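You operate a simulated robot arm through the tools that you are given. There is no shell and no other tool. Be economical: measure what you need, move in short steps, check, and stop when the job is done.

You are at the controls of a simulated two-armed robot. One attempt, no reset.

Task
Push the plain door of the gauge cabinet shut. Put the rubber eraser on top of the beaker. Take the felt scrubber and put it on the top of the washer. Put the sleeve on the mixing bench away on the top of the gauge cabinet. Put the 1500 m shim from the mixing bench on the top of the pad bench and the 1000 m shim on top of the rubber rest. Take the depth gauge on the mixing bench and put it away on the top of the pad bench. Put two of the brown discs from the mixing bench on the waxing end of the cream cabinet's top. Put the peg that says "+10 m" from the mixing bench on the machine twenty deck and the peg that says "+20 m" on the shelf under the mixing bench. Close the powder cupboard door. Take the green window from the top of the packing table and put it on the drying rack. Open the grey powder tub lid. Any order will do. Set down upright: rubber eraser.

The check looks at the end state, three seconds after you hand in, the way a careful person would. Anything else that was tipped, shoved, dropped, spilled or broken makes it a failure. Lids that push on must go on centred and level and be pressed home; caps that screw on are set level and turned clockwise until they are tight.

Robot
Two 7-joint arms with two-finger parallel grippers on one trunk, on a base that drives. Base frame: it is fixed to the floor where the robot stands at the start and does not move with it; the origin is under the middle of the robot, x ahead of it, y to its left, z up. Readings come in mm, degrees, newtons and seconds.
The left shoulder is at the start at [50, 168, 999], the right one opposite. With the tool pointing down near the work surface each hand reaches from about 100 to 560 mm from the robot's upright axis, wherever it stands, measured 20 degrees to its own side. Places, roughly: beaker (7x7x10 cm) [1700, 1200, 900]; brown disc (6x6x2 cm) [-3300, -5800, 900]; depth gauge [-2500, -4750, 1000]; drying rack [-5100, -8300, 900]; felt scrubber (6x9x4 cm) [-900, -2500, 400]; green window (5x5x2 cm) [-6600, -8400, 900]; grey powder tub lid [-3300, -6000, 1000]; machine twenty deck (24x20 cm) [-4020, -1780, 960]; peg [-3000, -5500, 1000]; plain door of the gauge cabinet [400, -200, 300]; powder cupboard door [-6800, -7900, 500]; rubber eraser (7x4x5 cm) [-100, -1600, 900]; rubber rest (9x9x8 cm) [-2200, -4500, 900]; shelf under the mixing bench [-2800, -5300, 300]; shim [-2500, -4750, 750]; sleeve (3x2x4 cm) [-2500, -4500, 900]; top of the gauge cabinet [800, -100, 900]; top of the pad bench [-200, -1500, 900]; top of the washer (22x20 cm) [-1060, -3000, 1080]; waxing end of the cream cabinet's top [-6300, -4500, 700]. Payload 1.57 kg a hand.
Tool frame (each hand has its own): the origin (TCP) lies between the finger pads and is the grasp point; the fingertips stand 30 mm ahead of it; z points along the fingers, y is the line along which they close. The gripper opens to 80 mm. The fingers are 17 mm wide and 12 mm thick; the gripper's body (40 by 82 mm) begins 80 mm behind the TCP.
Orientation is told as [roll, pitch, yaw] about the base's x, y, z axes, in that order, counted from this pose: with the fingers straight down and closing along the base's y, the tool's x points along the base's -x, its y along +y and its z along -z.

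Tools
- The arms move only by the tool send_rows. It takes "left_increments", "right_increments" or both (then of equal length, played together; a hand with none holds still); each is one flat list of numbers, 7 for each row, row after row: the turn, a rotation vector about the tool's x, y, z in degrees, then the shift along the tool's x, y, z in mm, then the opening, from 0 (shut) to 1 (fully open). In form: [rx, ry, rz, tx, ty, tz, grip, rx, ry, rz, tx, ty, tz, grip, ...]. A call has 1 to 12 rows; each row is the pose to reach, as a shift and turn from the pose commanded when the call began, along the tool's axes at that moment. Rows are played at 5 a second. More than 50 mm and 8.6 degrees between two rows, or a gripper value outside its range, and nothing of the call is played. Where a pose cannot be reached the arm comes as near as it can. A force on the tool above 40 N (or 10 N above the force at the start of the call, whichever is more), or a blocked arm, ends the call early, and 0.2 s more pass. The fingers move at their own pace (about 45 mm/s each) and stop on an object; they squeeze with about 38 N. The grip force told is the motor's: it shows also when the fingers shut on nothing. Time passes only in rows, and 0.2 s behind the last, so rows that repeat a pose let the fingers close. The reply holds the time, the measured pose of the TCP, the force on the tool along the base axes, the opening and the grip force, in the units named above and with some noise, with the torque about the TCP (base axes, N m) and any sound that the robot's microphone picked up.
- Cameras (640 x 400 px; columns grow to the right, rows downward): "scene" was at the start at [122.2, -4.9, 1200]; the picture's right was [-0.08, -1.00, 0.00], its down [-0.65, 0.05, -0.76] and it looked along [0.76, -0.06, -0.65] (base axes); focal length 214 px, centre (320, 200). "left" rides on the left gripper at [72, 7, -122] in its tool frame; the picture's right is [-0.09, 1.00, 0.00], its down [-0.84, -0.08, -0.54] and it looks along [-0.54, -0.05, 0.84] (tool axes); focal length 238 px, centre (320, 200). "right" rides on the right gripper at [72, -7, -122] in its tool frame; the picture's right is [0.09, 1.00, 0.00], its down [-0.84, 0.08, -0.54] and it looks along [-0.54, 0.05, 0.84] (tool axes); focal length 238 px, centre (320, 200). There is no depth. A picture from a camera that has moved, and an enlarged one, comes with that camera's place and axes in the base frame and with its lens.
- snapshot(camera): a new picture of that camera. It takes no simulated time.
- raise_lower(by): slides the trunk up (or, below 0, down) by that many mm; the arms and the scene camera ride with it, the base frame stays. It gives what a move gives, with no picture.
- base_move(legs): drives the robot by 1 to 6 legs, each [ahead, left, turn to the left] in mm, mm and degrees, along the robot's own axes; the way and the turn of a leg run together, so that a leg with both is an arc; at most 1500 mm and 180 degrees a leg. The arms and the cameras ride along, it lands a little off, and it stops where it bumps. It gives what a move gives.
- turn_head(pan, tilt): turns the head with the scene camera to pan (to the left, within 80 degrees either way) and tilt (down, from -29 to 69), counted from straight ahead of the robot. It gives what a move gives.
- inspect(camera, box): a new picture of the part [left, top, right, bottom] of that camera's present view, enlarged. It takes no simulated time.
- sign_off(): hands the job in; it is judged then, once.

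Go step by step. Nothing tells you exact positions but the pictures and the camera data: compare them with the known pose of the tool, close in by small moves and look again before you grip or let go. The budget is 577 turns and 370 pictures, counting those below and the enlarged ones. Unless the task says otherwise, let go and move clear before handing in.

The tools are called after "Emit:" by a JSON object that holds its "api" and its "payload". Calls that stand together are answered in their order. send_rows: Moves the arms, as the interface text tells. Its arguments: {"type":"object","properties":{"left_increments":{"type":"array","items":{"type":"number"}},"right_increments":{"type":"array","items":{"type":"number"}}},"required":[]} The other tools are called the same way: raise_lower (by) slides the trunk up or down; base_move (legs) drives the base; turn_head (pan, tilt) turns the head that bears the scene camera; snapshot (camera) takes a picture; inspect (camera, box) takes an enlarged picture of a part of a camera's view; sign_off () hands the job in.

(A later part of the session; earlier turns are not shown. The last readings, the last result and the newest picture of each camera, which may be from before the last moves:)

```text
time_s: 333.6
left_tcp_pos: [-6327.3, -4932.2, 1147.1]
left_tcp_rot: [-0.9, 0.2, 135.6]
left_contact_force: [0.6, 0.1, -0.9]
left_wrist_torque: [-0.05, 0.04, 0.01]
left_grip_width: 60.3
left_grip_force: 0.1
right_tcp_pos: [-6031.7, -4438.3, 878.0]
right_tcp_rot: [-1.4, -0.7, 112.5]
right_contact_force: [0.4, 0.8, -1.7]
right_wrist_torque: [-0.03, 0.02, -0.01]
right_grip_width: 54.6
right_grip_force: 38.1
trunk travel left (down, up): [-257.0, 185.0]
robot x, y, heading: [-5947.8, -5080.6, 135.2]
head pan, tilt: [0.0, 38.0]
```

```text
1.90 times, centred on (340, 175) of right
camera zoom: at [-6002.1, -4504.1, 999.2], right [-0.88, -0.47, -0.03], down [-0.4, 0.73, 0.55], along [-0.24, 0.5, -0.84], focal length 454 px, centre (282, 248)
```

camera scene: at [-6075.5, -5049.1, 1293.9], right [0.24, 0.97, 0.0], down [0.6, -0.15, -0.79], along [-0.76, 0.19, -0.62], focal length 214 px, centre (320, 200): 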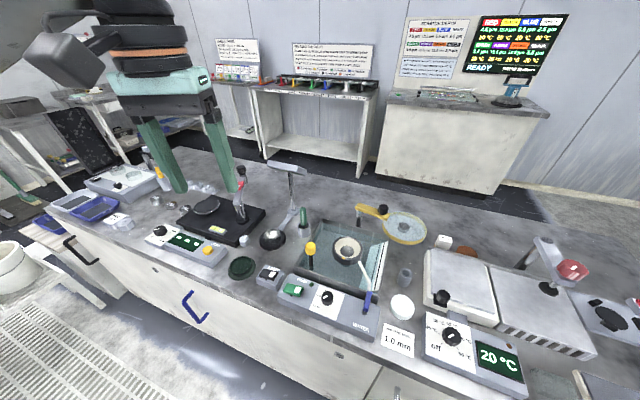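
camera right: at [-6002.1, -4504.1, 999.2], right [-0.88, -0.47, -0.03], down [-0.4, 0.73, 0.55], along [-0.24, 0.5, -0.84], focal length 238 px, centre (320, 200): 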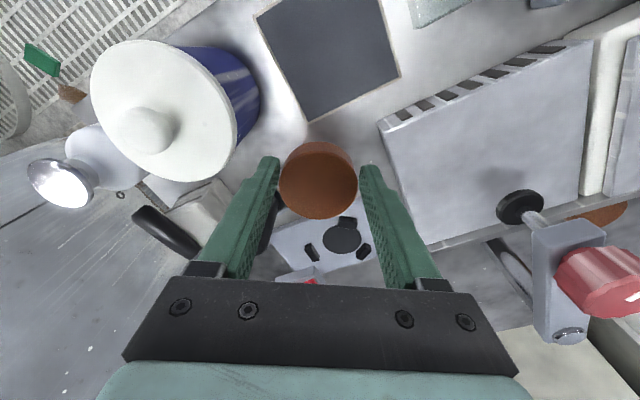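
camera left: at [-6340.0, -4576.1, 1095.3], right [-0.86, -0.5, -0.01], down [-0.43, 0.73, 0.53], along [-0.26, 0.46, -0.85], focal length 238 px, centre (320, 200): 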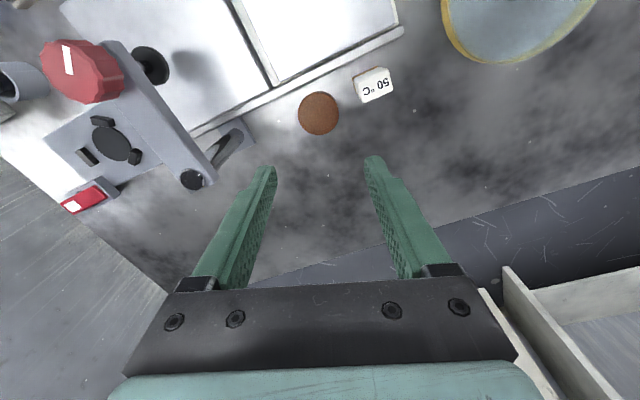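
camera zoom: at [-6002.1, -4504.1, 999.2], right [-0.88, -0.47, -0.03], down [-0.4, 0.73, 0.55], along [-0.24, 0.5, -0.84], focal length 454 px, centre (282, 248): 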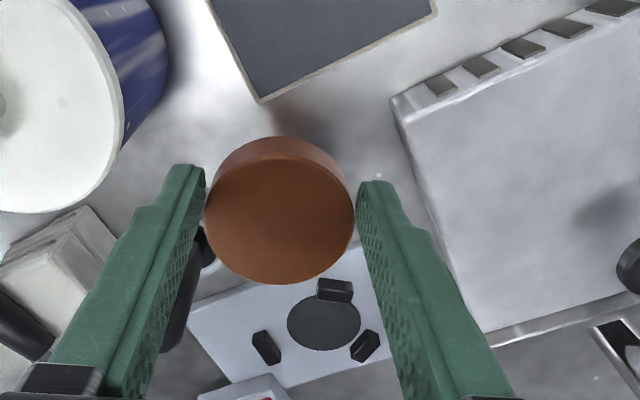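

I now have a consistent layout; the spot centre is [-6069, -4420]. Moving 31 mm forward and 27 mm left, still above everything.

Emit:
{"api": "send_rows", "payload": {"right_increments": [0, 0, 0, -10, 9, 0, 0.2, 0, 0, 0, -21, 18, 0, 0.2, 0, 0, 0, -31, 27, 0, 0.2]}}

Emit:
{"api": "snapshot", "payload": {"camera": "right"}}

```text
time_s: 334.4
left_tcp_pos: [-6327.4, -4931.2, 1146.4]
left_tcp_rot: [-0.9, 0.2, 135.6]
left_contact_force: [0.3, 0.4, 0.3]
left_wrist_torque: [0.03, -0.03, -0.02]
left_grip_width: 60.3
left_grip_force: 0.0
right_tcp_pos: [-6071.2, -4421.1, 877.3]
right_tcp_rot: [-1.5, -0.6, 112.5]
right_contact_force: [0.1, 0.1, -0.5]
right_wrist_torque: [-0.03, -0.03, 0.03]
right_grip_width: 54.5
right_grip_force: 37.8
trunk travel left (down, up): [-257.0, 185.0]
robot x, y, heading: [-5945.7, -5086.8, 135.1]
head pan, tilt: [0.0, 38.0]
```

```text
166 pictures are left
camera right: at [-6039.3, -4486.7, 998.1], right [-0.88, -0.47, -0.03], down [-0.4, 0.73, 0.55], along [-0.24, 0.49, -0.84], focal length 238 px, centre (320, 200)
```

right: 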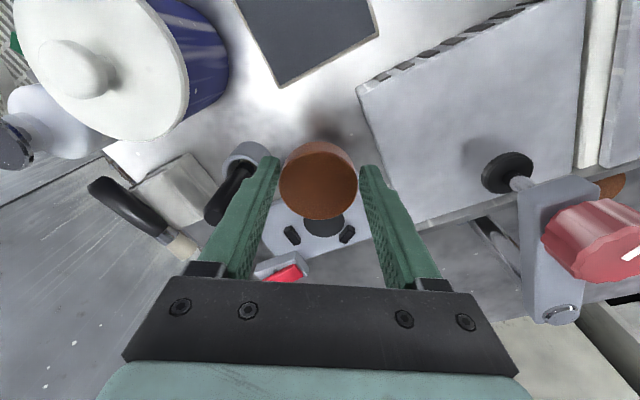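

The shadow falls in the middle of the free patch. Lowering 75 mm and looking again.

Emit:
{"api": "send_rows", "payload": {"right_increments": [0, 0, 0, 0, 0, 25, 0.2, 0, 0, 0, 0, 0, 50, 0.2, 0, 0, 0, 0, 0, 75, 0.2]}}

Emit:
{"api": "snapshot", "payload": {"camera": "right"}}

```text
time_s: 335.2
left_tcp_pos: [-6327.6, -4931.4, 1147.6]
left_tcp_rot: [-0.9, 0.3, 135.7]
left_contact_force: [0.2, 0.2, -0.7]
left_wrist_torque: [0.01, 0.0, 0.02]
left_grip_width: 59.8
left_grip_force: 0.1
right_tcp_pos: [-6069.0, -4419.9, 803.3]
right_tcp_rot: [-1.6, -0.5, 112.7]
right_contact_force: [0.3, 0.0, -1.4]
right_wrist_torque: [0.0, -0.01, 0.01]
right_grip_width: 54.4
right_grip_force: 38.2
trunk travel left (down, up): [-257.0, 185.0]
robot x, y, heading: [-5948.6, -5080.0, 135.1]
head pan, tilt: [0.0, 38.0]
```

```text
165 pictures are left
camera right: at [-6038.8, -4485.2, 924.4], right [-0.88, -0.47, -0.03], down [-0.4, 0.73, 0.55], along [-0.24, 0.49, -0.84], focal length 238 px, centre (320, 200)
```

right: 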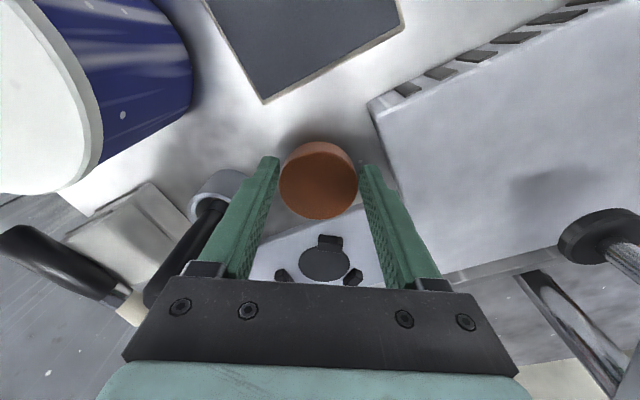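

Finger and grill are close on the right, so I'll shift 4 mm left and go down to contact.

Emit:
{"api": "send_rows", "payload": {"right_increments": [0, 0, 0, 0, -4, 6, 0.2, 0, 0, 0, 0, -4, 13, 0.2, 0, 0, 0, 0, -4, 19, 0.2, 0, 0, 0, 0, -4, 23, 0.2]}}

```text
time_s: 336.2
left_tcp_pos: [-6327.3, -4932.2, 1147.6]
left_tcp_rot: [-1.0, 0.1, 135.6]
left_contact_force: [-0.1, -0.4, 0.1]
left_wrist_torque: [0.01, 0.02, -0.02]
left_grip_width: 60.0
left_grip_force: 0.1
right_tcp_pos: [-6065.3, -4416.5, 783.0]
right_tcp_rot: [-1.3, -0.8, 112.7]
right_contact_force: [0.3, 0.9, 10.7]
right_wrist_torque: [-0.14, 0.18, 0.0]
right_grip_width: 54.6
right_grip_force: 37.9
trunk travel left (down, up): [-257.0, 185.0]
robot x, y, heading: [-5953.5, -5090.1, 135.1]
head pan, tilt: [0.0, 38.0]
```

Contact made. I'll release with a small opening and rise straight up.

Emit:
{"api": "send_rows", "payload": {"right_increments": [0, 0, 0, 0, 0, -1, 0.74, 0, 0, 0, 0, 0, -1, 0.76, 0, 0, 0, 0, 0, -1, 0.76, 0, 0, 0, 0, 0, -8, 0.76, 0, 0, 0, 0, 0, -25, 0.76, 0, 0, 0, 0, 0, -65, 0.76, 0, 0, 0, 0, 0, -110, 0.76, 0, 0, 0, 0, 0, -155, 0.76]}}

Emit:
{"api": "snapshot", "payload": {"camera": "right"}}

```text
time_s: 338.0
left_tcp_pos: [-6327.8, -4931.1, 1147.7]
left_tcp_rot: [-1.0, 0.3, 135.6]
left_contact_force: [-0.1, 0.0, 0.2]
left_wrist_torque: [-0.03, -0.02, -0.02]
left_grip_width: 60.0
left_grip_force: 0.0
right_tcp_pos: [-6068.8, -4421.5, 935.7]
right_tcp_rot: [-1.6, -0.7, 112.8]
right_contact_force: [-0.2, -0.4, 0.1]
right_wrist_torque: [0.03, 0.02, -0.02]
right_grip_width: 60.9
right_grip_force: 0.1
trunk travel left (down, up): [-257.0, 185.0]
robot x, y, heading: [-5952.8, -5082.4, 135.1]
head pan, tilt: [0.0, 38.0]
```

```text
164 pictures are left
camera right: at [-6039.3, -4487.3, 1056.5], right [-0.88, -0.47, -0.03], down [-0.41, 0.73, 0.55], along [-0.24, 0.49, -0.84], focal length 238 px, centre (320, 200)
```

right: 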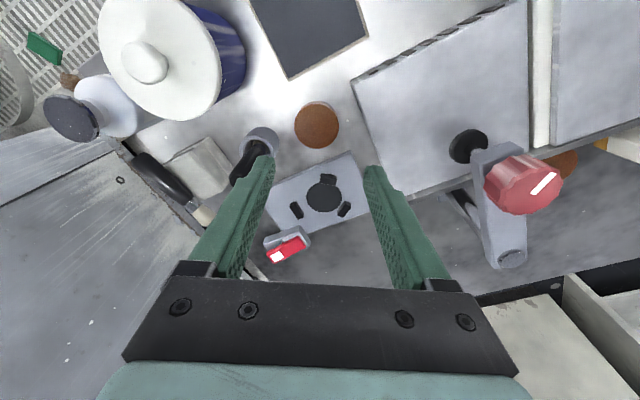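

Both discs are on the waxing end. I'll raise and retract the right hand before driving off.

Emit:
{"api": "send_rows", "payload": {"right_increments": [0, 0, 0, 0, 0, -45, 0.76, 0, 0, 0, 0, 0, -90, 0.76, 0, 0, 0, 0, 0, -135, 0.76, 0, 0, 0, 10, 5, -175, 0.76, 0, 0, -3, 45, 27, -180, 0.76, 0, 0, -6, 80, 49, -180, 0.76, 0, 0, -9, 115, 71, -180, 0.76, 0, 0, -12, 150, 93, -180, 0.8, 0, 0, -15, 185, 115, -180, 0.9, 0, 0, -18, 220, 137, -180, 1, 0, 0, -22, 245, 155, -180, 1]}}

```text
time_s: 340.4
left_tcp_pos: [-6327.9, -4932.8, 1147.0]
left_tcp_rot: [-0.9, 0.2, 135.5]
left_contact_force: [-0.2, -0.3, 0.8]
left_wrist_torque: [0.02, 0.04, -0.02]
left_grip_width: 60.1
left_grip_force: 0.1
right_tcp_pos: [-6120.4, -4709.6, 1108.8]
right_tcp_rot: [-1.7, 0.0, 134.7]
right_contact_force: [-0.5, 0.4, 0.3]
right_wrist_torque: [0.01, 0.02, 0.03]
right_grip_width: 80.2
right_grip_force: 0.1
trunk travel left (down, up): [-257.0, 185.0]
robot x, y, heading: [-5951.2, -5083.6, 135.3]
head pan, tilt: [0.0, 38.0]
```

Next the packing corner. I'll back off, turn to face down the aisle, and look.

Emit:
{"api": "base_move", "payload": {"legs": [[-450, 0, 0], [0, 0, 100], [0, 1000, 0]]}}

Emit:
{"api": "turn_head", "payload": {"pan": 0, "tilt": 15}}

Emit:
{"api": "snapshot", "payload": {"camera": "scene"}}

```text
time_s: 352.2
left_tcp_pos: [-4903.2, -6390.6, 1146.2]
left_tcp_rot: [-0.8, 0.2, -125.1]
left_contact_force: [0.3, 0.3, -0.3]
left_wrist_torque: [0.02, 0.02, 0.04]
left_grip_width: 60.1
left_grip_force: 0.1
right_tcp_pos: [-5157.6, -6223.6, 1107.8]
right_tcp_rot: [-1.6, 0.1, -126.0]
right_contact_force: [0.0, 0.1, -0.7]
right_wrist_torque: [-0.01, 0.02, 0.01]
right_grip_width: 80.0
right_grip_force: 0.1
trunk travel left (down, up): [-257.0, 185.0]
robot x, y, heading: [-4814.0, -5994.8, -125.7]
head pan, tilt: [0.0, 38.0]
```

```text
time_s: 353.0
left_tcp_pos: [-4905.8, -6391.1, 1145.5]
left_tcp_rot: [-0.8, 0.2, -125.1]
left_contact_force: [-0.2, -0.5, 0.6]
left_wrist_torque: [0.0, 0.0, 0.01]
left_grip_width: 60.0
left_grip_force: 0.0
right_tcp_pos: [-5157.9, -6222.9, 1108.4]
right_tcp_rot: [-1.7, 0.0, -126.0]
right_contact_force: [1.0, -0.5, 0.3]
right_wrist_torque: [0.03, 0.01, -0.02]
right_grip_width: 80.1
right_grip_force: 0.1
trunk travel left (down, up): [-257.0, 185.0]
robot x, y, heading: [-4815.0, -5995.9, -125.8]
head pan, tilt: [0.0, 15.0]
```

```text
163 pictures are left
camera scene: at [-4896.0, -6101.4, 1330.3], right [-0.81, 0.58, 0.0], down [0.15, 0.21, -0.97], along [-0.56, -0.79, -0.26], focal length 214 px, centre (320, 200)
```

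scene: 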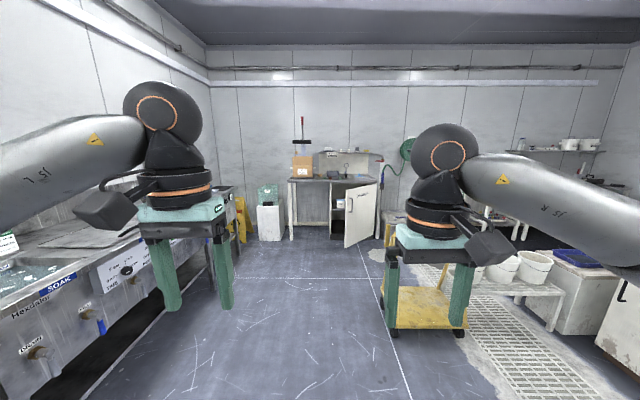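

The packing table and the open cupboard door are ahead at the end wall. I'll drive on, keeping left of the yellow cart.

Emit:
{"api": "base_move", "payload": {"legs": [[100, 300, 0], [1200, 0, 0]]}}

Emit:
{"api": "snapshot", "payload": {"camera": "scene"}}

```text
time_s: 360.7
left_tcp_pos: [-5394.1, -7611.8, 1147.4]
left_tcp_rot: [-1.0, 0.2, -124.5]
left_contact_force: [-0.4, -0.5, 0.1]
left_wrist_torque: [0.04, -0.01, -0.02]
left_grip_width: 60.1
left_grip_force: 0.0
right_tcp_pos: [-5651.5, -7446.0, 1108.1]
right_tcp_rot: [-1.6, 0.1, -125.4]
right_contact_force: [0.2, 0.2, -0.1]
right_wrist_torque: [-0.04, 0.03, 0.0]
right_grip_width: 79.9
right_grip_force: 0.1
trunk travel left (down, up): [-257.0, 185.0]
robot x, y, heading: [-5309.0, -7215.1, -124.9]
head pan, tilt: [0.0, 15.0]
```

```text
162 pictures are left
camera scene: at [-5388.6, -7321.4, 1330.4], right [-0.82, 0.57, 0.0], down [0.15, 0.21, -0.97], along [-0.55, -0.79, -0.26], focal length 214 px, centre (320, 200)
```

scene: 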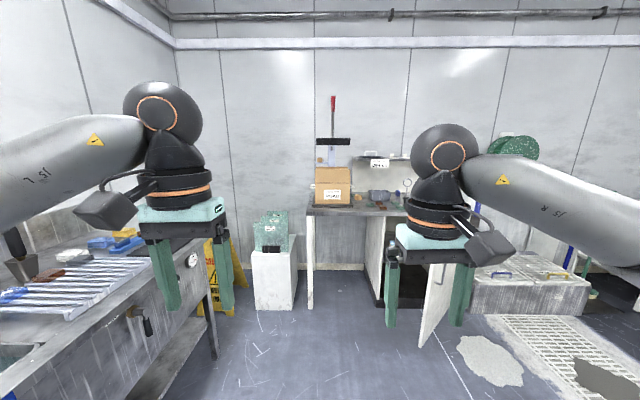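

The wire drying rack is on the bench at my left; the packing table and cupboard are ahead to the right. I'll go closer to the cupboard.

Emit:
{"api": "base_move", "payload": {"legs": [[500, -250, 0]]}}

Emit:
{"api": "turn_head", "payload": {"pan": -10, "tilt": 38}}

Emit:
{"api": "snapshot", "payload": {"camera": "scene"}}

```text
time_s: 364.0
left_tcp_pos: [-5886.3, -7877.8, 1146.0]
left_tcp_rot: [-0.8, 0.2, -124.2]
left_contact_force: [0.0, -0.4, 0.0]
left_wrist_torque: [-0.01, 0.01, 0.0]
left_grip_width: 60.0
left_grip_force: 0.0
right_tcp_pos: [-6142.2, -7712.3, 1108.3]
right_tcp_rot: [-1.6, 0.1, -125.2]
right_contact_force: [0.8, 0.2, -0.5]
right_wrist_torque: [0.0, -0.01, 0.01]
right_grip_width: 80.1
right_grip_force: 0.1
trunk travel left (down, up): [-257.0, 185.0]
robot x, y, heading: [-5801.7, -7482.0, -124.9]
head pan, tilt: [0.0, 15.0]
```

```text
time_s: 364.8
left_tcp_pos: [-5886.5, -7877.6, 1146.4]
left_tcp_rot: [-0.9, 0.1, -124.3]
left_contact_force: [-0.1, 0.3, -0.9]
left_wrist_torque: [0.02, -0.02, -0.03]
left_grip_width: 59.8
left_grip_force: 0.1
right_tcp_pos: [-6141.8, -7712.3, 1108.7]
right_tcp_rot: [-1.6, 0.0, -125.3]
right_contact_force: [-0.7, 0.3, -0.5]
right_wrist_torque: [-0.02, 0.0, -0.02]
right_grip_width: 80.2
right_grip_force: 0.0
trunk travel left (down, up): [-257.0, 185.0]
robot x, y, heading: [-5800.1, -7478.3, -124.9]
head pan, tilt: [-10.0, 38.0]
```

```text
161 pictures are left
camera scene: at [-5888.6, -7572.6, 1293.9], right [-0.71, 0.7, 0.0], down [0.43, 0.44, -0.79], along [-0.56, -0.56, -0.62], focal length 214 px, centre (320, 200)
```

scene: 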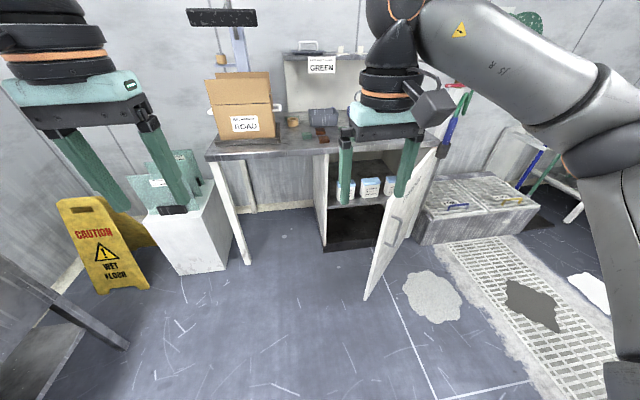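

The cupboard door stands ajar with its hinge at the right. I'll zoom in to measure it.

Emit:
{"api": "inspect", "payload": {"camera": "scene", "box": [310, 130, 460, 320]}}

Emit:
{"api": "snapshot", "payload": {"camera": "right"}}

```text
2.11 times, centred on (385, 225) of scene
camera zoom: at [-5888.6, -7572.6, 1293.9], right [-0.71, 0.7, 0.0], down [0.43, 0.44, -0.79], along [-0.56, -0.56, -0.62], focal length 452 px, centre (183, 147)
```

zoom: 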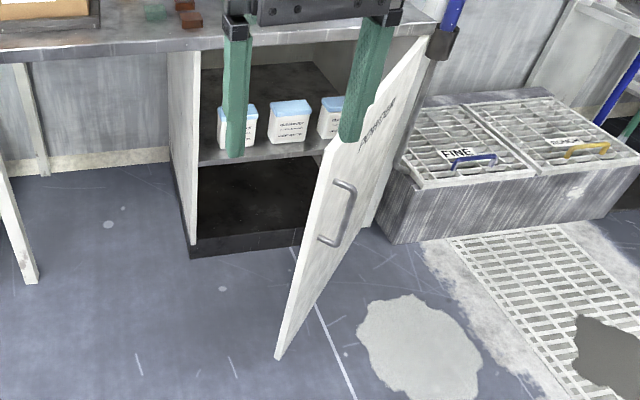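

```text
159 pictures are left
camera right: at [-6104.1, -7652.2, 1230.2], right [0.87, -0.5, -0.03], down [-0.41, -0.74, 0.54], along [-0.29, -0.46, -0.84], focal length 238 px, centre (320, 200)
```

right: 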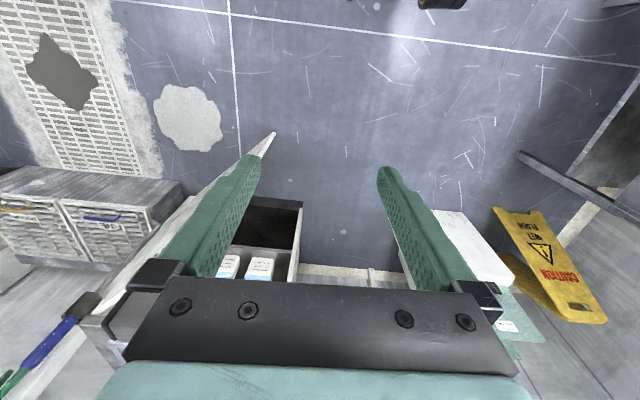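

The door's free edge is at about [-6505, -7825] and it needs to swing some 48° to shut. I'll take position on its outer side, facing the way it must be pushed.

Emit:
{"api": "base_move", "payload": {"legs": [[0, -438, 0], [157, 0, 10]]}}

Emit:
{"api": "turn_head", "payload": {"pan": 0, "tilt": 40}}

Emit:
{"api": "snapshot", "payload": {"camera": "scene"}}

```text
time_s: 366.9
left_tcp_pos: [-6143.0, -7701.4, 1146.6]
left_tcp_rot: [-0.9, 0.1, -125.3]
left_contact_force: [0.2, -0.4, -0.7]
left_wrist_torque: [0.01, 0.02, 0.0]
left_grip_width: 59.9
left_grip_force: 0.1
right_tcp_pos: [-6399.5, -7534.7, 1109.7]
right_tcp_rot: [-1.6, 0.0, -126.2]
right_contact_force: [0.0, 1.0, 0.7]
right_wrist_torque: [0.01, 0.04, 0.03]
right_grip_width: 80.2
right_grip_force: 0.0
trunk travel left (down, up): [-257.0, 185.0]
robot x, y, heading: [-6052.9, -7305.9, -125.1]
head pan, tilt: [-10.0, 38.0]
stopped in leg 1: the robot was blocked; the commanded pose is now the measured one
```

```text
time_s: 367.7
left_tcp_pos: [-6143.6, -7700.3, 1145.9]
left_tcp_rot: [-0.8, 0.1, -125.3]
left_contact_force: [0.1, -0.2, 0.4]
left_wrist_torque: [0.0, -0.01, -0.02]
left_grip_width: 59.8
left_grip_force: 0.0
right_tcp_pos: [-6399.3, -7533.4, 1107.6]
right_tcp_rot: [-1.5, -0.1, -126.1]
right_contact_force: [0.7, 0.5, -0.6]
right_wrist_torque: [0.04, -0.03, -0.02]
right_grip_width: 80.2
right_grip_force: 0.0
trunk travel left (down, up): [-257.0, 185.0]
robot x, y, heading: [-6056.4, -7304.2, -125.5]
head pan, tilt: [0.0, 40.0]
```

```text
158 pictures are left
camera scene: at [-6130.2, -7405.3, 1290.8], right [-0.81, 0.58, 0.0], down [0.37, 0.52, -0.77], along [-0.44, -0.62, -0.64], focal length 214 px, centre (320, 200)
```

scene: 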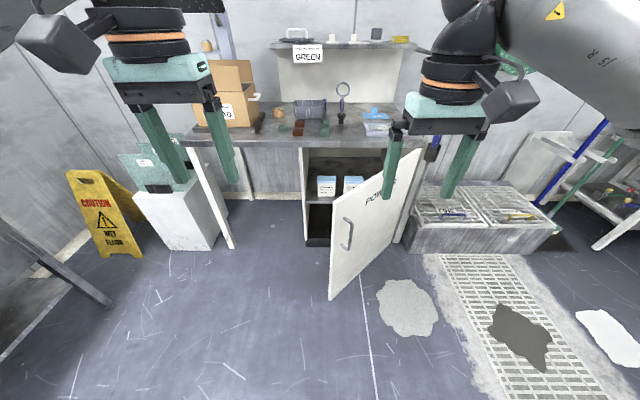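

The robot was blocked on its right. I'll look that way.

Emit:
{"api": "turn_head", "payload": {"pan": -80, "tilt": 40}}

Emit:
{"api": "snapshot", "payload": {"camera": "scene"}}

```text
time_s: 369.2
left_tcp_pos: [-6143.7, -7700.3, 1147.8]
left_tcp_rot: [-0.8, 0.1, -125.3]
left_contact_force: [-0.1, -0.3, -0.1]
left_wrist_torque: [-0.02, -0.01, 0.05]
left_grip_width: 60.1
left_grip_force: 0.1
right_tcp_pos: [-6399.7, -7534.6, 1109.1]
right_tcp_rot: [-1.5, 0.0, -126.0]
right_contact_force: [-0.6, -0.5, -0.5]
right_wrist_torque: [-0.03, -0.01, 0.0]
right_grip_width: 80.0
right_grip_force: 0.1
trunk travel left (down, up): [-257.0, 185.0]
robot x, y, heading: [-6054.3, -7305.0, -125.4]
head pan, tilt: [-80.0, 40.0]
```

```text
157 pictures are left
camera scene: at [-6157.8, -7299.5, 1290.8], right [0.43, 0.9, 0.0], down [0.58, -0.28, -0.77], along [-0.69, 0.33, -0.64], focal length 214 px, centre (320, 200)
```

scene: 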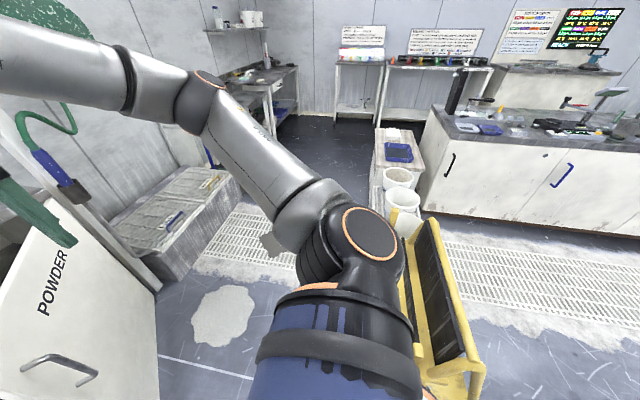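

Nothing obvious touches me on the right. I'll go ahead a little first and then try the sideways move again in smaller pieces.

Emit:
{"api": "base_move", "payload": {"legs": [[120, 0, 0], [0, -60, 0]]}}

```text
time_s: 371.0
left_tcp_pos: [-6262.0, -7766.0, 1146.9]
left_tcp_rot: [-0.8, 0.1, -125.1]
left_contact_force: [0.2, 0.9, 0.1]
left_wrist_torque: [-0.01, -0.01, 0.01]
left_grip_width: 60.0
left_grip_force: 0.1
right_tcp_pos: [-6517.9, -7600.4, 1108.1]
right_tcp_rot: [-1.5, -0.1, -125.9]
right_contact_force: [-0.4, 0.8, 1.0]
right_wrist_torque: [-0.05, -0.01, 0.03]
right_grip_width: 80.0
right_grip_force: 0.0
trunk travel left (down, up): [-257.0, 185.0]
robot x, y, heading: [-6173.7, -7371.9, -125.3]
head pan, tilt: [-80.0, 40.0]
```

Emit:
{"api": "base_move", "payload": {"legs": [[0, -60, 10]]}}

Emit:
{"api": "turn_head", "payload": {"pan": 0, "tilt": 45}}

Emit:
{"api": "snapshot", "payload": {"camera": "scene"}}

```text
time_s: 372.1
left_tcp_pos: [-6228.1, -7758.6, 1147.3]
left_tcp_rot: [-0.7, 0.0, -114.7]
left_contact_force: [0.6, 0.4, 0.0]
left_wrist_torque: [0.0, 0.0, 0.01]
left_grip_width: 60.3
left_grip_force: 0.1
right_tcp_pos: [-6508.7, -7641.0, 1108.9]
right_tcp_rot: [-1.5, -0.1, -115.7]
right_contact_force: [-0.3, 0.5, 0.0]
right_wrist_torque: [0.01, -0.01, 0.01]
right_grip_width: 80.2
right_grip_force: 0.1
trunk travel left (down, up): [-257.0, 185.0]
robot x, y, heading: [-6212.4, -7354.6, -114.9]
head pan, tilt: [-80.0, 40.0]
```

```text
time_s: 373.6
left_tcp_pos: [-6227.4, -7758.6, 1146.9]
left_tcp_rot: [-0.8, 0.0, -114.8]
left_contact_force: [0.1, -0.3, -0.2]
left_wrist_torque: [0.01, -0.02, 0.02]
left_grip_width: 60.2
left_grip_force: 0.1
right_tcp_pos: [-6507.5, -7641.6, 1108.1]
right_tcp_rot: [-1.5, 0.0, -115.7]
right_contact_force: [0.0, 0.6, -0.1]
right_wrist_torque: [-0.01, -0.01, 0.0]
right_grip_width: 80.0
right_grip_force: 0.0
trunk travel left (down, up): [-257.0, 185.0]
robot x, y, heading: [-6210.0, -7353.6, -115.3]
head pan, tilt: [0.0, 45.0]
```

```text
156 pictures are left
camera scene: at [-6265.3, -7462.7, 1283.6], right [-0.91, 0.42, 0.0], down [0.3, 0.64, -0.71], along [-0.3, -0.64, -0.71], focal length 214 px, centre (320, 200)
```

scene: 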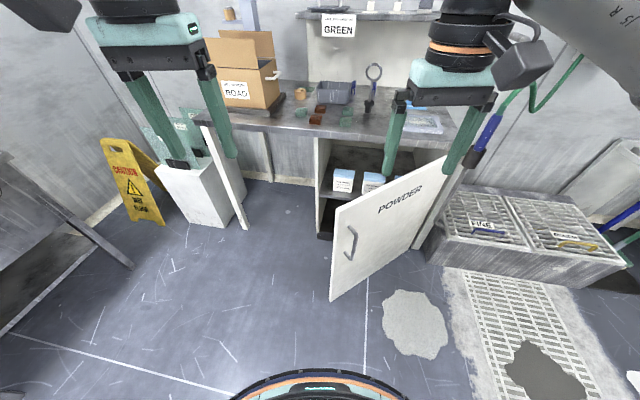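

The door runs from its hinge (842 ahead, 526 right) to its free edge (559 ahead, 59 right). I'll lower the trunk and bring the closed right hand, tilted forward, to mid-door height.

Emit:
{"api": "raise_lower", "payload": {"by": -240}}

Emit:
{"api": "send_rows", "payload": {"right_increments": [0, -6, 0, 0, 0, 40, 0, 0, -12, 0, 0, 0, 80, 0, 0, -18, 0, 0, 0, 120, 0, 0, -24, 0, 0, 0, 160, 0, 0, -30, 0, 0, 0, 200, 0, 0, -36, 0, 0, 0, 240, 0]}}

Emit:
{"api": "snapshot", "payload": {"camera": "scene"}}

```text
time_s: 376.1
left_tcp_pos: [-6226.0, -7758.9, 906.2]
left_tcp_rot: [-0.9, 0.1, -114.8]
left_contact_force: [0.7, 0.1, -0.9]
left_wrist_torque: [0.0, 0.01, 0.01]
left_grip_width: 59.8
left_grip_force: 0.1
right_tcp_pos: [-6508.9, -7642.2, 868.4]
right_tcp_rot: [-1.5, 0.0, -115.6]
right_contact_force: [-0.4, 0.1, 0.0]
right_wrist_torque: [0.02, 0.02, 0.01]
right_grip_width: 79.9
right_grip_force: 0.0
trunk travel left (down, up): [-17.0, 425.0]
robot x, y, heading: [-6212.4, -7351.1, -114.9]
head pan, tilt: [0.0, 45.0]
```

```text
time_s: 377.5
left_tcp_pos: [-6227.3, -7758.7, 906.9]
left_tcp_rot: [-0.8, 0.1, -114.9]
left_contact_force: [0.0, -0.3, 0.3]
left_wrist_torque: [0.03, -0.02, 0.02]
left_grip_width: 59.9
left_grip_force: 0.0
right_tcp_pos: [-6511.8, -7641.0, 629.3]
right_tcp_rot: [-1.8, -36.0, -114.6]
right_contact_force: [0.0, 0.3, -0.3]
right_wrist_torque: [-0.01, 0.03, -0.01]
right_grip_width: 0.0
right_grip_force: 21.1
trunk travel left (down, up): [-17.0, 425.0]
robot x, y, heading: [-6212.7, -7355.4, -115.1]
head pan, tilt: [0.0, 45.0]
```

```text
155 pictures are left
camera scene: at [-6265.2, -7462.7, 1043.6], right [-0.91, 0.42, 0.0], down [0.3, 0.64, -0.71], along [-0.3, -0.64, -0.71], focal length 214 px, centre (320, 200)
```

scene: 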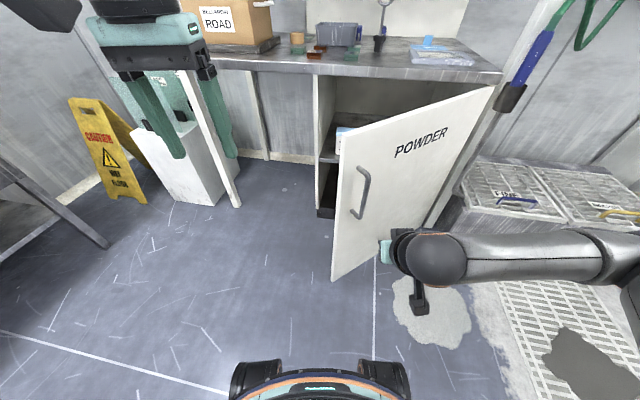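

I'll extend the right hand toward the door and pull the left hand back and up out of the way.

Emit:
{"api": "send_rows", "payload": {"right_increments": [0, 0, 0, -30, 0, 22, 0, 0, 0, 0, -60, 0, 44, 0, 0, 0, 0, -91, 0, 66, 0, 0, 0, 0, -121, 0, 88, 0], "left_increments": [0, 0, 0, 20, 0, -25, 0.75, 0, 0, 0, 40, 0, -50, 0.75, 0, 0, 0, 60, 0, -75, 0.75, 0, 0, 0, 80, 0, -100, 0.75]}}

Emit:
{"api": "base_move", "payload": {"legs": [[80, 30, 0], [150, 30, 0], [100, -10, 0]]}}

Emit:
{"api": "snapshot", "payload": {"camera": "scene"}}

```text
time_s: 378.5
left_tcp_pos: [-6193.8, -7688.0, 1007.7]
left_tcp_rot: [-0.9, 0.1, -114.8]
left_contact_force: [0.6, 0.6, -0.9]
left_wrist_torque: [0.0, 0.03, -0.01]
left_grip_width: 60.1
left_grip_force: 0.1
right_tcp_pos: [-6580.3, -7774.3, 628.5]
right_tcp_rot: [-1.8, -36.0, -114.6]
right_contact_force: [-0.1, -0.3, -0.2]
right_wrist_torque: [0.0, 0.01, 0.02]
right_grip_width: 0.0
right_grip_force: 21.1
trunk travel left (down, up): [-17.0, 425.0]
robot x, y, heading: [-6211.8, -7353.1, -115.1]
head pan, tilt: [0.0, 45.0]
```

```text
time_s: 381.4
left_tcp_pos: [-6286.7, -8010.5, 1007.2]
left_tcp_rot: [-0.9, 0.1, -114.9]
left_contact_force: [0.8, 0.6, -0.5]
left_wrist_torque: [-0.02, -0.03, 0.0]
left_grip_width: 59.9
left_grip_force: 0.1
right_tcp_pos: [-6673.6, -8098.3, 629.1]
right_tcp_rot: [-1.7, -36.0, -114.6]
right_contact_force: [-0.7, 1.0, -0.4]
right_wrist_torque: [-0.02, -0.03, -0.02]
right_grip_width: 0.2
right_grip_force: 21.2
trunk travel left (down, up): [-17.0, 425.0]
robot x, y, heading: [-6308.2, -7678.2, -115.0]
head pan, tilt: [0.0, 45.0]
```

```text
154 pictures are left
camera scene: at [-6359.8, -7786.2, 1043.6], right [-0.91, 0.42, 0.0], down [0.3, 0.64, -0.71], along [-0.3, -0.64, -0.71], focal length 214 px, centre (320, 200)
```

scene: 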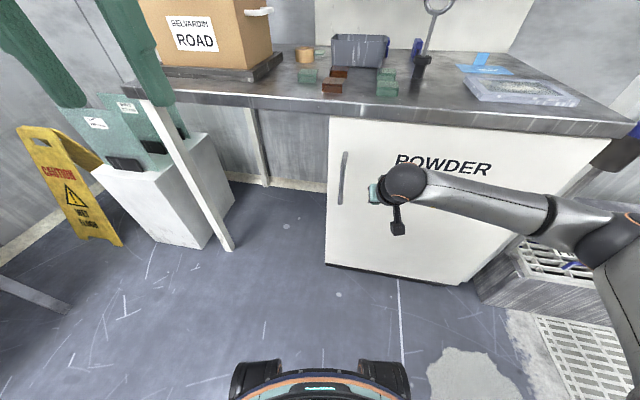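

The door is almost shut. I'll press it home with the arm.

Emit:
{"api": "send_rows", "payload": {"right_increments": [0, 0, 0, -8, -3, 6, 0, 0, 0, 0, -16, -6, 12, 0, 0, 0, 0, -24, -9, 18, 0, 0, 0, 0, -32, -12, 24, 0, 0, 0, 0, -40, -15, 30, 0, 0, 0, 0, -48, -18, 36, 0, 0, 0, 0, -56, -21, 42, 0, 0, 0, 0, -64, -24, 48, 0]}}

Emit:
{"api": "inspect", "payload": {"camera": "scene", "box": [300, 90, 640, 310]}}

```text
time_s: 382.7
left_tcp_pos: [-6286.3, -8009.6, 1008.3]
left_tcp_rot: [-0.8, -0.2, -114.9]
left_contact_force: [-0.8, -0.1, 0.0]
left_wrist_torque: [-0.02, -0.02, -0.01]
left_grip_width: 59.8
left_grip_force: 0.0
right_tcp_pos: [-6707.0, -8134.0, 628.3]
right_tcp_rot: [-1.5, -35.2, -114.5]
right_contact_force: [5.0, 15.6, 11.8]
right_wrist_torque: [0.12, 0.13, -0.24]
right_grip_width: 0.0
right_grip_force: 21.5
trunk travel left (down, up): [-17.0, 425.0]
robot x, y, heading: [-6306.6, -7677.3, -115.3]
head pan, tilt: [0.0, 45.0]
stopped in row 6 (right hand): the force on the tool passed its limit (the readings are from after the stop); the commanded pose is now the measured one
```

```text
1.82 times, centred on (470, 200) of scene
camera zoom: at [-6359.0, -7784.1, 1044.0], right [-0.91, 0.42, 0.0], down [0.3, 0.64, -0.71], along [-0.3, -0.64, -0.71], focal length 390 px, centre (47, 200)
```

zoom: 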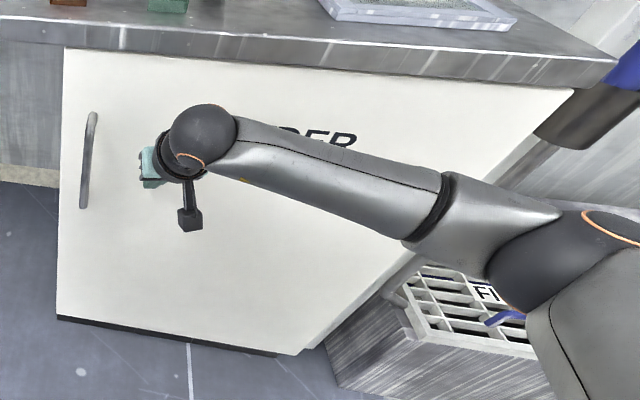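

The push stopped firmly. I'll back off and check the gap.

Emit:
{"api": "base_move", "payload": {"legs": [[-250, 0, 0]]}}

Emit:
{"api": "snapshot", "payload": {"camera": "scene"}}

```text
time_s: 384.5
left_tcp_pos: [-6185.7, -7789.7, 1007.6]
left_tcp_rot: [-0.8, 0.1, -115.2]
left_contact_force: [0.0, 0.3, 0.2]
left_wrist_torque: [-0.03, 0.0, 0.01]
left_grip_width: 60.2
left_grip_force: 0.1
right_tcp_pos: [-6606.1, -7910.9, 626.5]
right_tcp_rot: [-1.7, -35.1, -114.7]
right_contact_force: [0.1, -0.3, 0.8]
right_wrist_torque: [0.04, 0.0, 0.0]
right_grip_width: 0.0
right_grip_force: 21.0
trunk travel left (down, up): [-17.0, 425.0]
robot x, y, heading: [-6202.7, -7455.9, -115.3]
head pan, tilt: [0.0, 45.0]
```

```text
152 pictures are left
camera scene: at [-6256.2, -7563.5, 1043.6], right [-0.9, 0.43, 0.0], down [0.3, 0.64, -0.71], along [-0.3, -0.64, -0.71], focal length 214 px, centre (320, 200)
```

scene: 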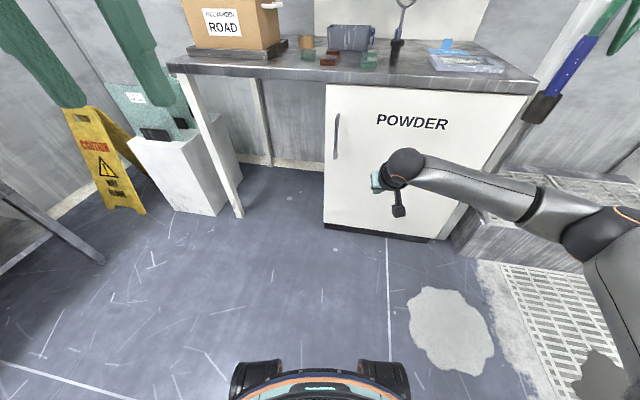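

The cupboard door is shut. Now I'll bring the right hand and trunk up again and look at the small green pieces on the packing table.

Emit:
{"api": "raise_lower", "payload": {"by": 240}}

Emit:
{"api": "send_rows", "payload": {"right_increments": [0, 4, 0, -5, 0, -44, 0.3, 0, 8, 0, -10, 0, -88, 0.6, 0, 12, 0, -15, 0, -132, 1, 0, 16, 0, -20, 0, -176, 1, 0, 20, 0, -25, 0, -220, 1, 0, 24, 0, -30, 0, -264, 1, 0, 30, 0, -35, 0, -300, 1, 0, 36, 0, -40, 0, -335, 1]}}

Emit:
{"api": "turn_head", "payload": {"pan": 0, "tilt": 32}}

Emit:
{"api": "snapshot", "payload": {"camera": "scene"}}

Emit:
{"api": "inspect", "payload": {"camera": "scene", "box": [260, 120, 420, 210]}}

```text
time_s: 387.0
left_tcp_pos: [-6185.6, -7789.8, 1246.7]
left_tcp_rot: [-0.9, 0.0, -115.1]
left_contact_force: [-0.3, 0.2, 0.1]
left_wrist_torque: [0.0, 0.01, 0.02]
left_grip_width: 60.2
left_grip_force: 0.1
right_tcp_pos: [-6606.6, -7911.4, 866.0]
right_tcp_rot: [-1.7, -35.1, -114.7]
right_contact_force: [0.2, 0.3, 0.2]
right_wrist_torque: [-0.01, 0.02, -0.02]
right_grip_width: 0.1
right_grip_force: 21.6
trunk travel left (down, up): [-257.0, 185.0]
robot x, y, heading: [-6201.9, -7454.8, -115.6]
head pan, tilt: [0.0, 45.0]
```

```text
time_s: 388.8
left_tcp_pos: [-6185.1, -7788.3, 1246.7]
left_tcp_rot: [-0.8, 0.1, -115.1]
left_contact_force: [-0.4, 0.2, -0.3]
left_wrist_torque: [-0.03, -0.01, -0.04]
left_grip_width: 59.8
left_grip_force: 0.0
right_tcp_pos: [-6528.9, -7770.7, 1163.4]
right_tcp_rot: [-1.4, 1.0, -115.7]
right_contact_force: [1.4, -0.9, 0.2]
right_wrist_torque: [0.01, -0.03, -0.02]
right_grip_width: 79.8
right_grip_force: 0.0
trunk travel left (down, up): [-257.0, 185.0]
robot x, y, heading: [-6206.8, -7459.3, -115.2]
head pan, tilt: [0.0, 45.0]
```

```text
time_s: 389.6
left_tcp_pos: [-6185.2, -7789.6, 1246.7]
left_tcp_rot: [-0.8, 0.0, -115.1]
left_contact_force: [0.7, -0.2, -1.0]
left_wrist_torque: [0.0, -0.02, -0.01]
left_grip_width: 59.9
left_grip_force: 0.1
right_tcp_pos: [-6529.8, -7770.8, 1160.9]
right_tcp_rot: [-1.4, 1.0, -115.7]
right_contact_force: [0.6, 0.0, 0.2]
right_wrist_torque: [0.01, -0.01, -0.02]
right_grip_width: 80.0
right_grip_force: 0.1
trunk travel left (down, up): [-257.0, 185.0]
robot x, y, heading: [-6201.4, -7457.8, -115.5]
head pan, tilt: [0.0, 32.0]
```

```text
151 pictures are left
camera scene: at [-6259.6, -7570.9, 1303.0], right [-0.9, 0.43, 0.0], down [0.23, 0.48, -0.85], along [-0.36, -0.77, -0.53], focal length 214 px, centre (320, 200)
```

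scene: 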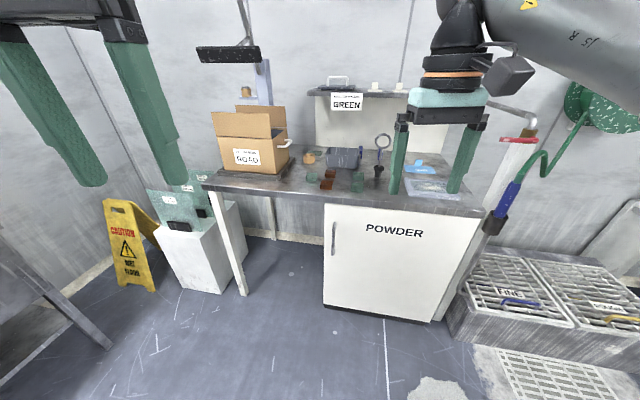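

```text
4.00 times, centred on (340, 165) of scene
camera zoom: at [-6259.6, -7570.9, 1303.0], right [-0.9, 0.43, 0.0], down [0.23, 0.48, -0.85], along [-0.36, -0.77, -0.53], focal length 858 px, centre (240, 340)
```

zoom: 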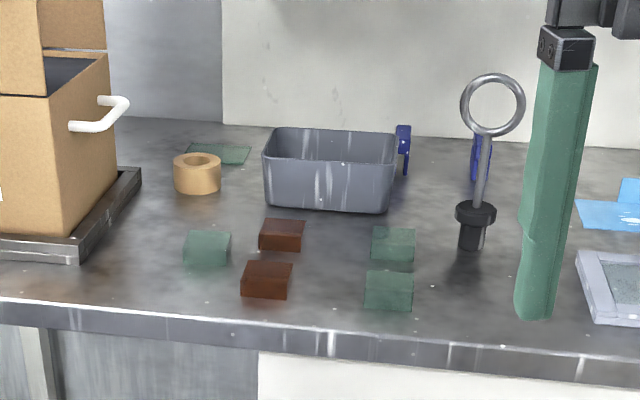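

Several glass blocks. The left one, near [-6590, -8351], matches the listed place of the green window. I'll zoom in to compare the colours.

Emit:
{"api": "inspect", "payload": {"camera": "scene", "box": [315, 165, 395, 205]}}

```text
8.00 times, centred on (355, 185) of scene
camera zoom: at [-6259.6, -7570.9, 1303.0], right [-0.9, 0.43, 0.0], down [0.23, 0.48, -0.85], along [-0.36, -0.77, -0.53], focal length 1716 px, centre (40, 320)
```

zoom: 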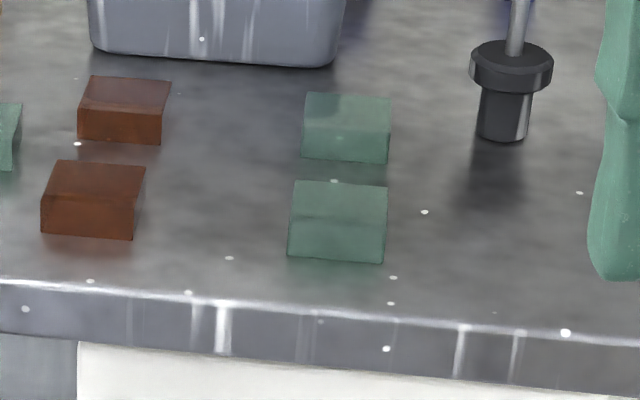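

Emit:
{"api": "inspect", "payload": {"camera": "scene", "box": [280, 150, 360, 200]}}

Emit:
{"api": "snapshot", "payload": {"camera": "right"}}

```text
8.00 times, centred on (320, 175) of scene
camera zoom: at [-6259.6, -7570.9, 1303.0], right [-0.9, 0.43, 0.0], down [0.23, 0.48, -0.85], along [-0.36, -0.77, -0.53], focal length 1716 px, centre (320, 400)
```

zoom: 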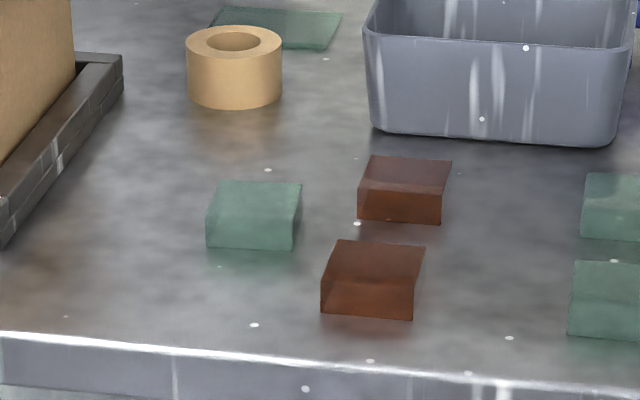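

```text
147 pictures are left
camera right: at [-6503.0, -7706.4, 1284.8], right [0.94, -0.35, -0.02], down [-0.28, -0.8, 0.53], along [-0.2, -0.49, -0.85], focal length 238 px, centre (320, 200)
```

right: 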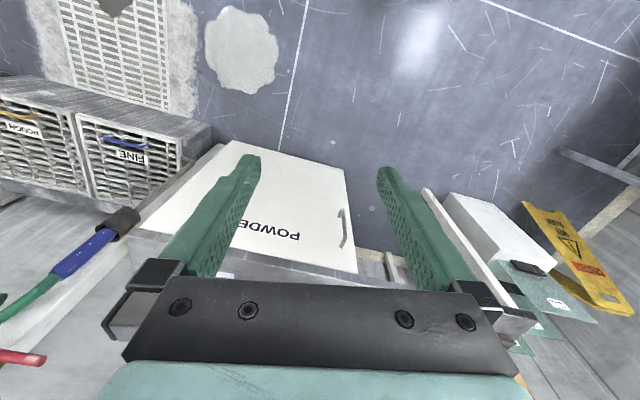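

All three green blocks look alike; I'll take the left one at the listed place. I'll square up to the table and approach so that it lies before the left hand.

Emit:
{"api": "base_move", "payload": {"legs": [[0, 0, -18], [480, 182, 0]]}}

Emit:
{"api": "snapshot", "payload": {"camera": "left"}}

```text
time_s: 393.5
left_tcp_pos: [-6479.2, -8252.4, 1247.5]
left_tcp_rot: [-0.8, 0.1, -133.0]
left_contact_force: [-0.7, -0.8, -0.2]
left_wrist_torque: [0.01, 0.01, -0.02]
left_grip_width: 59.9
left_grip_force: 0.1
right_tcp_pos: [-6802.0, -8129.5, 1161.1]
right_tcp_rot: [-1.4, 1.1, -133.5]
right_contact_force: [0.4, -0.4, -0.4]
right_wrist_torque: [0.02, 0.03, -0.01]
right_grip_width: 80.1
right_grip_force: 0.2
trunk travel left (down, up): [-257.0, 185.0]
robot x, y, heading: [-6398.2, -7929.1, -133.0]
head pan, tilt: [0.0, 32.0]
```

```text
146 pictures are left
camera left: at [-6425.0, -8206.3, 1369.1], right [0.67, -0.75, -0.01], down [-0.62, -0.57, 0.54], along [-0.41, -0.35, -0.84], focal length 238 px, centre (320, 200)
```

left: 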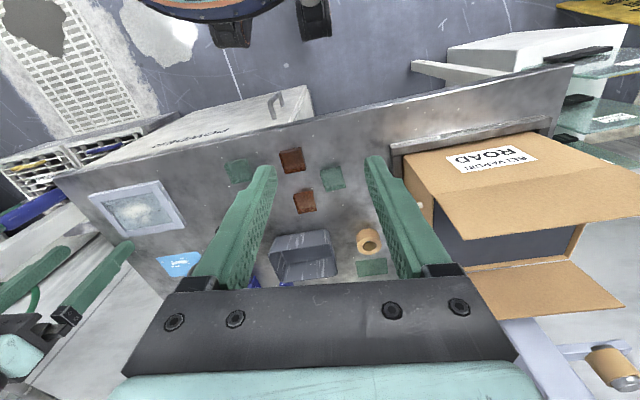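

The window is at [-6595, -8388]. I'll move the left hand over it, high first, then down to z 970.

Emit:
{"api": "send_rows", "payload": {"left_increments": [0, 0, 0, -45, 2, 0, 0.85, 0, 0, 0, -90, 4, 0, 0.85, 0, 0, 0, -134, 6, 0, 0.85, 0, 0, 0, -178, 8, 0, 0.85, 0, 0, 0, -178, 8, 46, 0.85, 0, 0, 0, -178, 8, 92, 0.85, 0, 0, 0, -178, 8, 138, 0.85, 0, 0, 0, -178, 8, 184, 0.85, 0, 0, 0, -178, 8, 230, 0.85, 0, 0, 0, -178, 8, 272, 0.85]}}

Emit:
{"api": "snapshot", "payload": {"camera": "left"}}

```text
time_s: 395.7
left_tcp_pos: [-6598.9, -8387.1, 974.0]
left_tcp_rot: [-0.9, -0.1, -132.9]
left_contact_force: [0.3, 0.3, -0.6]
left_wrist_torque: [0.02, -0.03, -0.01]
left_grip_width: 68.0
left_grip_force: 0.1
right_tcp_pos: [-6801.5, -8130.2, 1161.7]
right_tcp_rot: [-1.5, 0.8, -133.6]
right_contact_force: [-1.1, 0.3, 0.5]
right_wrist_torque: [0.03, -0.02, 0.01]
right_grip_width: 80.0
right_grip_force: 0.1
trunk travel left (down, up): [-257.0, 185.0]
robot x, y, heading: [-6394.4, -7927.4, -133.3]
head pan, tilt: [0.0, 32.0]
```

```text
145 pictures are left
camera left: at [-6545.5, -8340.6, 1097.2], right [0.67, -0.75, -0.02], down [-0.62, -0.57, 0.54], along [-0.41, -0.35, -0.84], focal length 238 px, centre (320, 200)
```

left: 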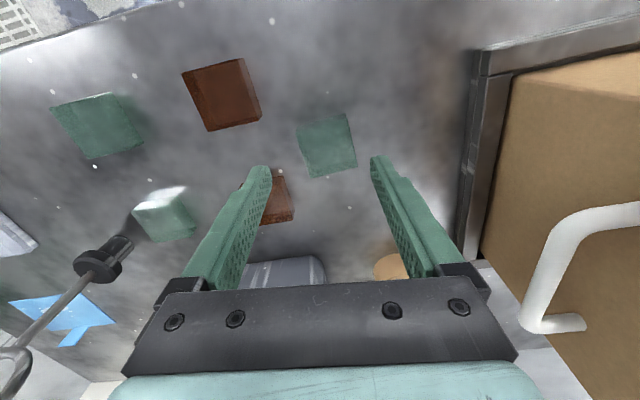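

The window is turned about 12° relative to the hand. I'll rotate to match and lower around it.

Emit:
{"api": "send_rows", "payload": {"left_increments": [0, 0, -6, -3, 2, 15, 0.85, 0, 0, -12, -5.4, 3.6, 30, 0.85, 0, 0, -12, -5.4, 3.6, 48, 0.85, 0, 0, -12, -5.4, 3.6, 58, 0.85]}}

Emit:
{"api": "snapshot", "payload": {"camera": "left"}}

```text
time_s: 396.7
left_tcp_pos: [-6600.7, -8390.9, 916.7]
left_tcp_rot: [-0.8, 0.3, -120.9]
left_contact_force: [0.0, -0.3, 0.4]
left_wrist_torque: [-0.05, 0.01, 0.02]
left_grip_width: 68.1
left_grip_force: 0.0
right_tcp_pos: [-6801.3, -8129.0, 1162.1]
right_tcp_rot: [-1.5, 0.9, -133.6]
right_contact_force: [-0.1, -0.5, 0.1]
right_wrist_torque: [0.01, 0.0, -0.01]
right_grip_width: 80.0
right_grip_force: 0.1
trunk travel left (down, up): [-257.0, 185.0]
robot x, y, heading: [-6395.0, -7927.3, -132.9]
head pan, tilt: [0.0, 32.0]
```

```text
144 pictures are left
camera left: at [-6556.2, -8335.0, 1039.1], right [0.81, -0.59, -0.01], down [-0.49, -0.68, 0.54], along [-0.33, -0.43, -0.84], focal length 238 px, centre (320, 200)
```

left: 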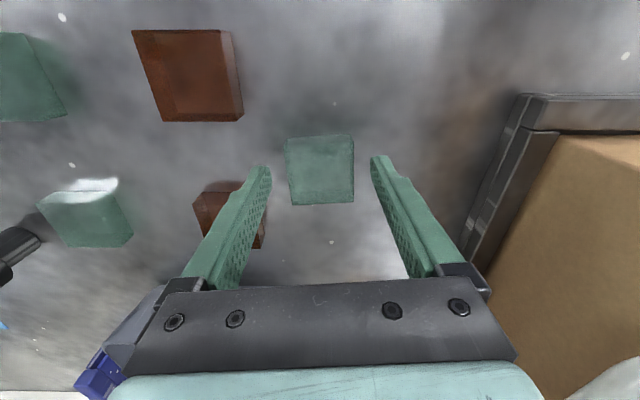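

The left finger would come close to the brown block, so I'll shift back 12 mm, narrow the opening, and then lower.

Emit:
{"api": "send_rows", "payload": {"left_increments": [0, 0, 0, 6, 0, 0, 0.8, 0, 0, 0, 12, 0, 0, 0.76, 0, 0, 0, 12, 0, 4, 0.76, 0, 0, 0, 12, 0, 8, 0.76]}}

Emit:
{"api": "snapshot", "payload": {"camera": "left"}}

```text
time_s: 397.7
left_tcp_pos: [-6593.0, -8379.6, 909.1]
left_tcp_rot: [-0.8, 0.2, -121.0]
left_contact_force: [-0.6, 0.0, -0.6]
left_wrist_torque: [0.01, 0.02, -0.02]
left_grip_width: 60.9
left_grip_force: 0.2
right_tcp_pos: [-6802.6, -8128.6, 1161.5]
right_tcp_rot: [-1.4, 0.9, -133.6]
right_contact_force: [-0.8, -0.1, 0.7]
right_wrist_torque: [0.03, 0.04, 0.0]
right_grip_width: 80.1
right_grip_force: 0.1
trunk travel left (down, up): [-257.0, 185.0]
robot x, y, heading: [-6396.0, -7930.1, -133.2]
head pan, tilt: [0.0, 32.0]
```

```text
143 pictures are left
camera left: at [-6549.2, -8324.4, 1031.5], right [0.81, -0.59, -0.01], down [-0.49, -0.68, 0.54], along [-0.33, -0.43, -0.84], focal length 238 px, centre (320, 200)
```

left: 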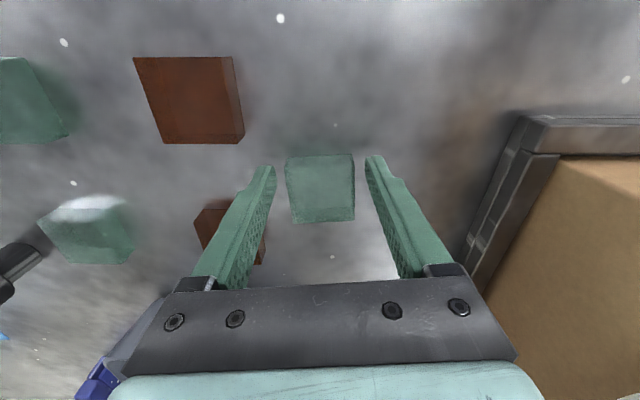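

Emit:
{"api": "send_rows", "payload": {"left_increments": [0, 0, 0, 0, 0, 4, 0.76, 0, 0, 0, 0, 0, 4, 0.5, 0, 0, 0, 0, 0, 4, 0.3, 0, 0, 0, 0, 0, 4, 0.3, 0, 0, 0, 0, 0, 4, 0.3, 0, 0, 0, 0, 0, -5, 0.3, 0, 0, 0, 0, 0, -20, 0.3, 0, 0, 0, 0, 0, -50, 0.3]}}

Emit:
{"api": "snapshot", "payload": {"camera": "left"}}

```text
time_s: 399.5
left_tcp_pos: [-6592.4, -8380.1, 960.5]
left_tcp_rot: [-0.7, 0.3, -121.1]
left_contact_force: [-0.3, 0.8, -1.1]
left_wrist_torque: [0.01, -0.03, -0.01]
left_grip_width: 49.3
left_grip_force: 38.1
right_tcp_pos: [-6801.1, -8129.7, 1160.9]
right_tcp_rot: [-1.5, 0.9, -133.6]
right_contact_force: [0.5, -0.3, 0.4]
right_wrist_torque: [0.0, 0.01, 0.0]
right_grip_width: 80.2
right_grip_force: 0.2
trunk travel left (down, up): [-257.0, 185.0]
robot x, y, heading: [-6392.4, -7928.2, -133.0]
head pan, tilt: [0.0, 32.0]
```

```text
142 pictures are left
camera left: at [-6549.1, -8323.5, 1082.3], right [0.81, -0.59, -0.01], down [-0.49, -0.68, 0.54], along [-0.33, -0.43, -0.84], focal length 238 px, centre (320, 200)
```

left: 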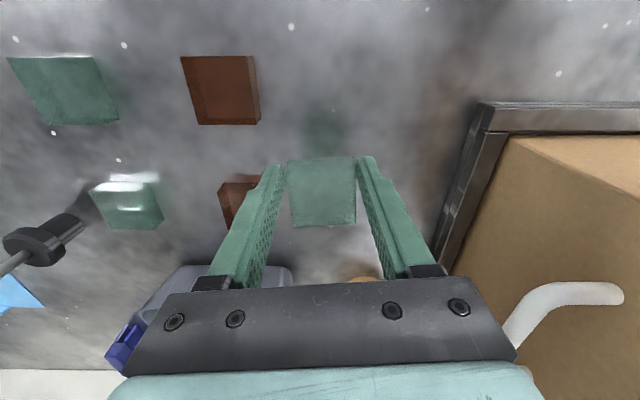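

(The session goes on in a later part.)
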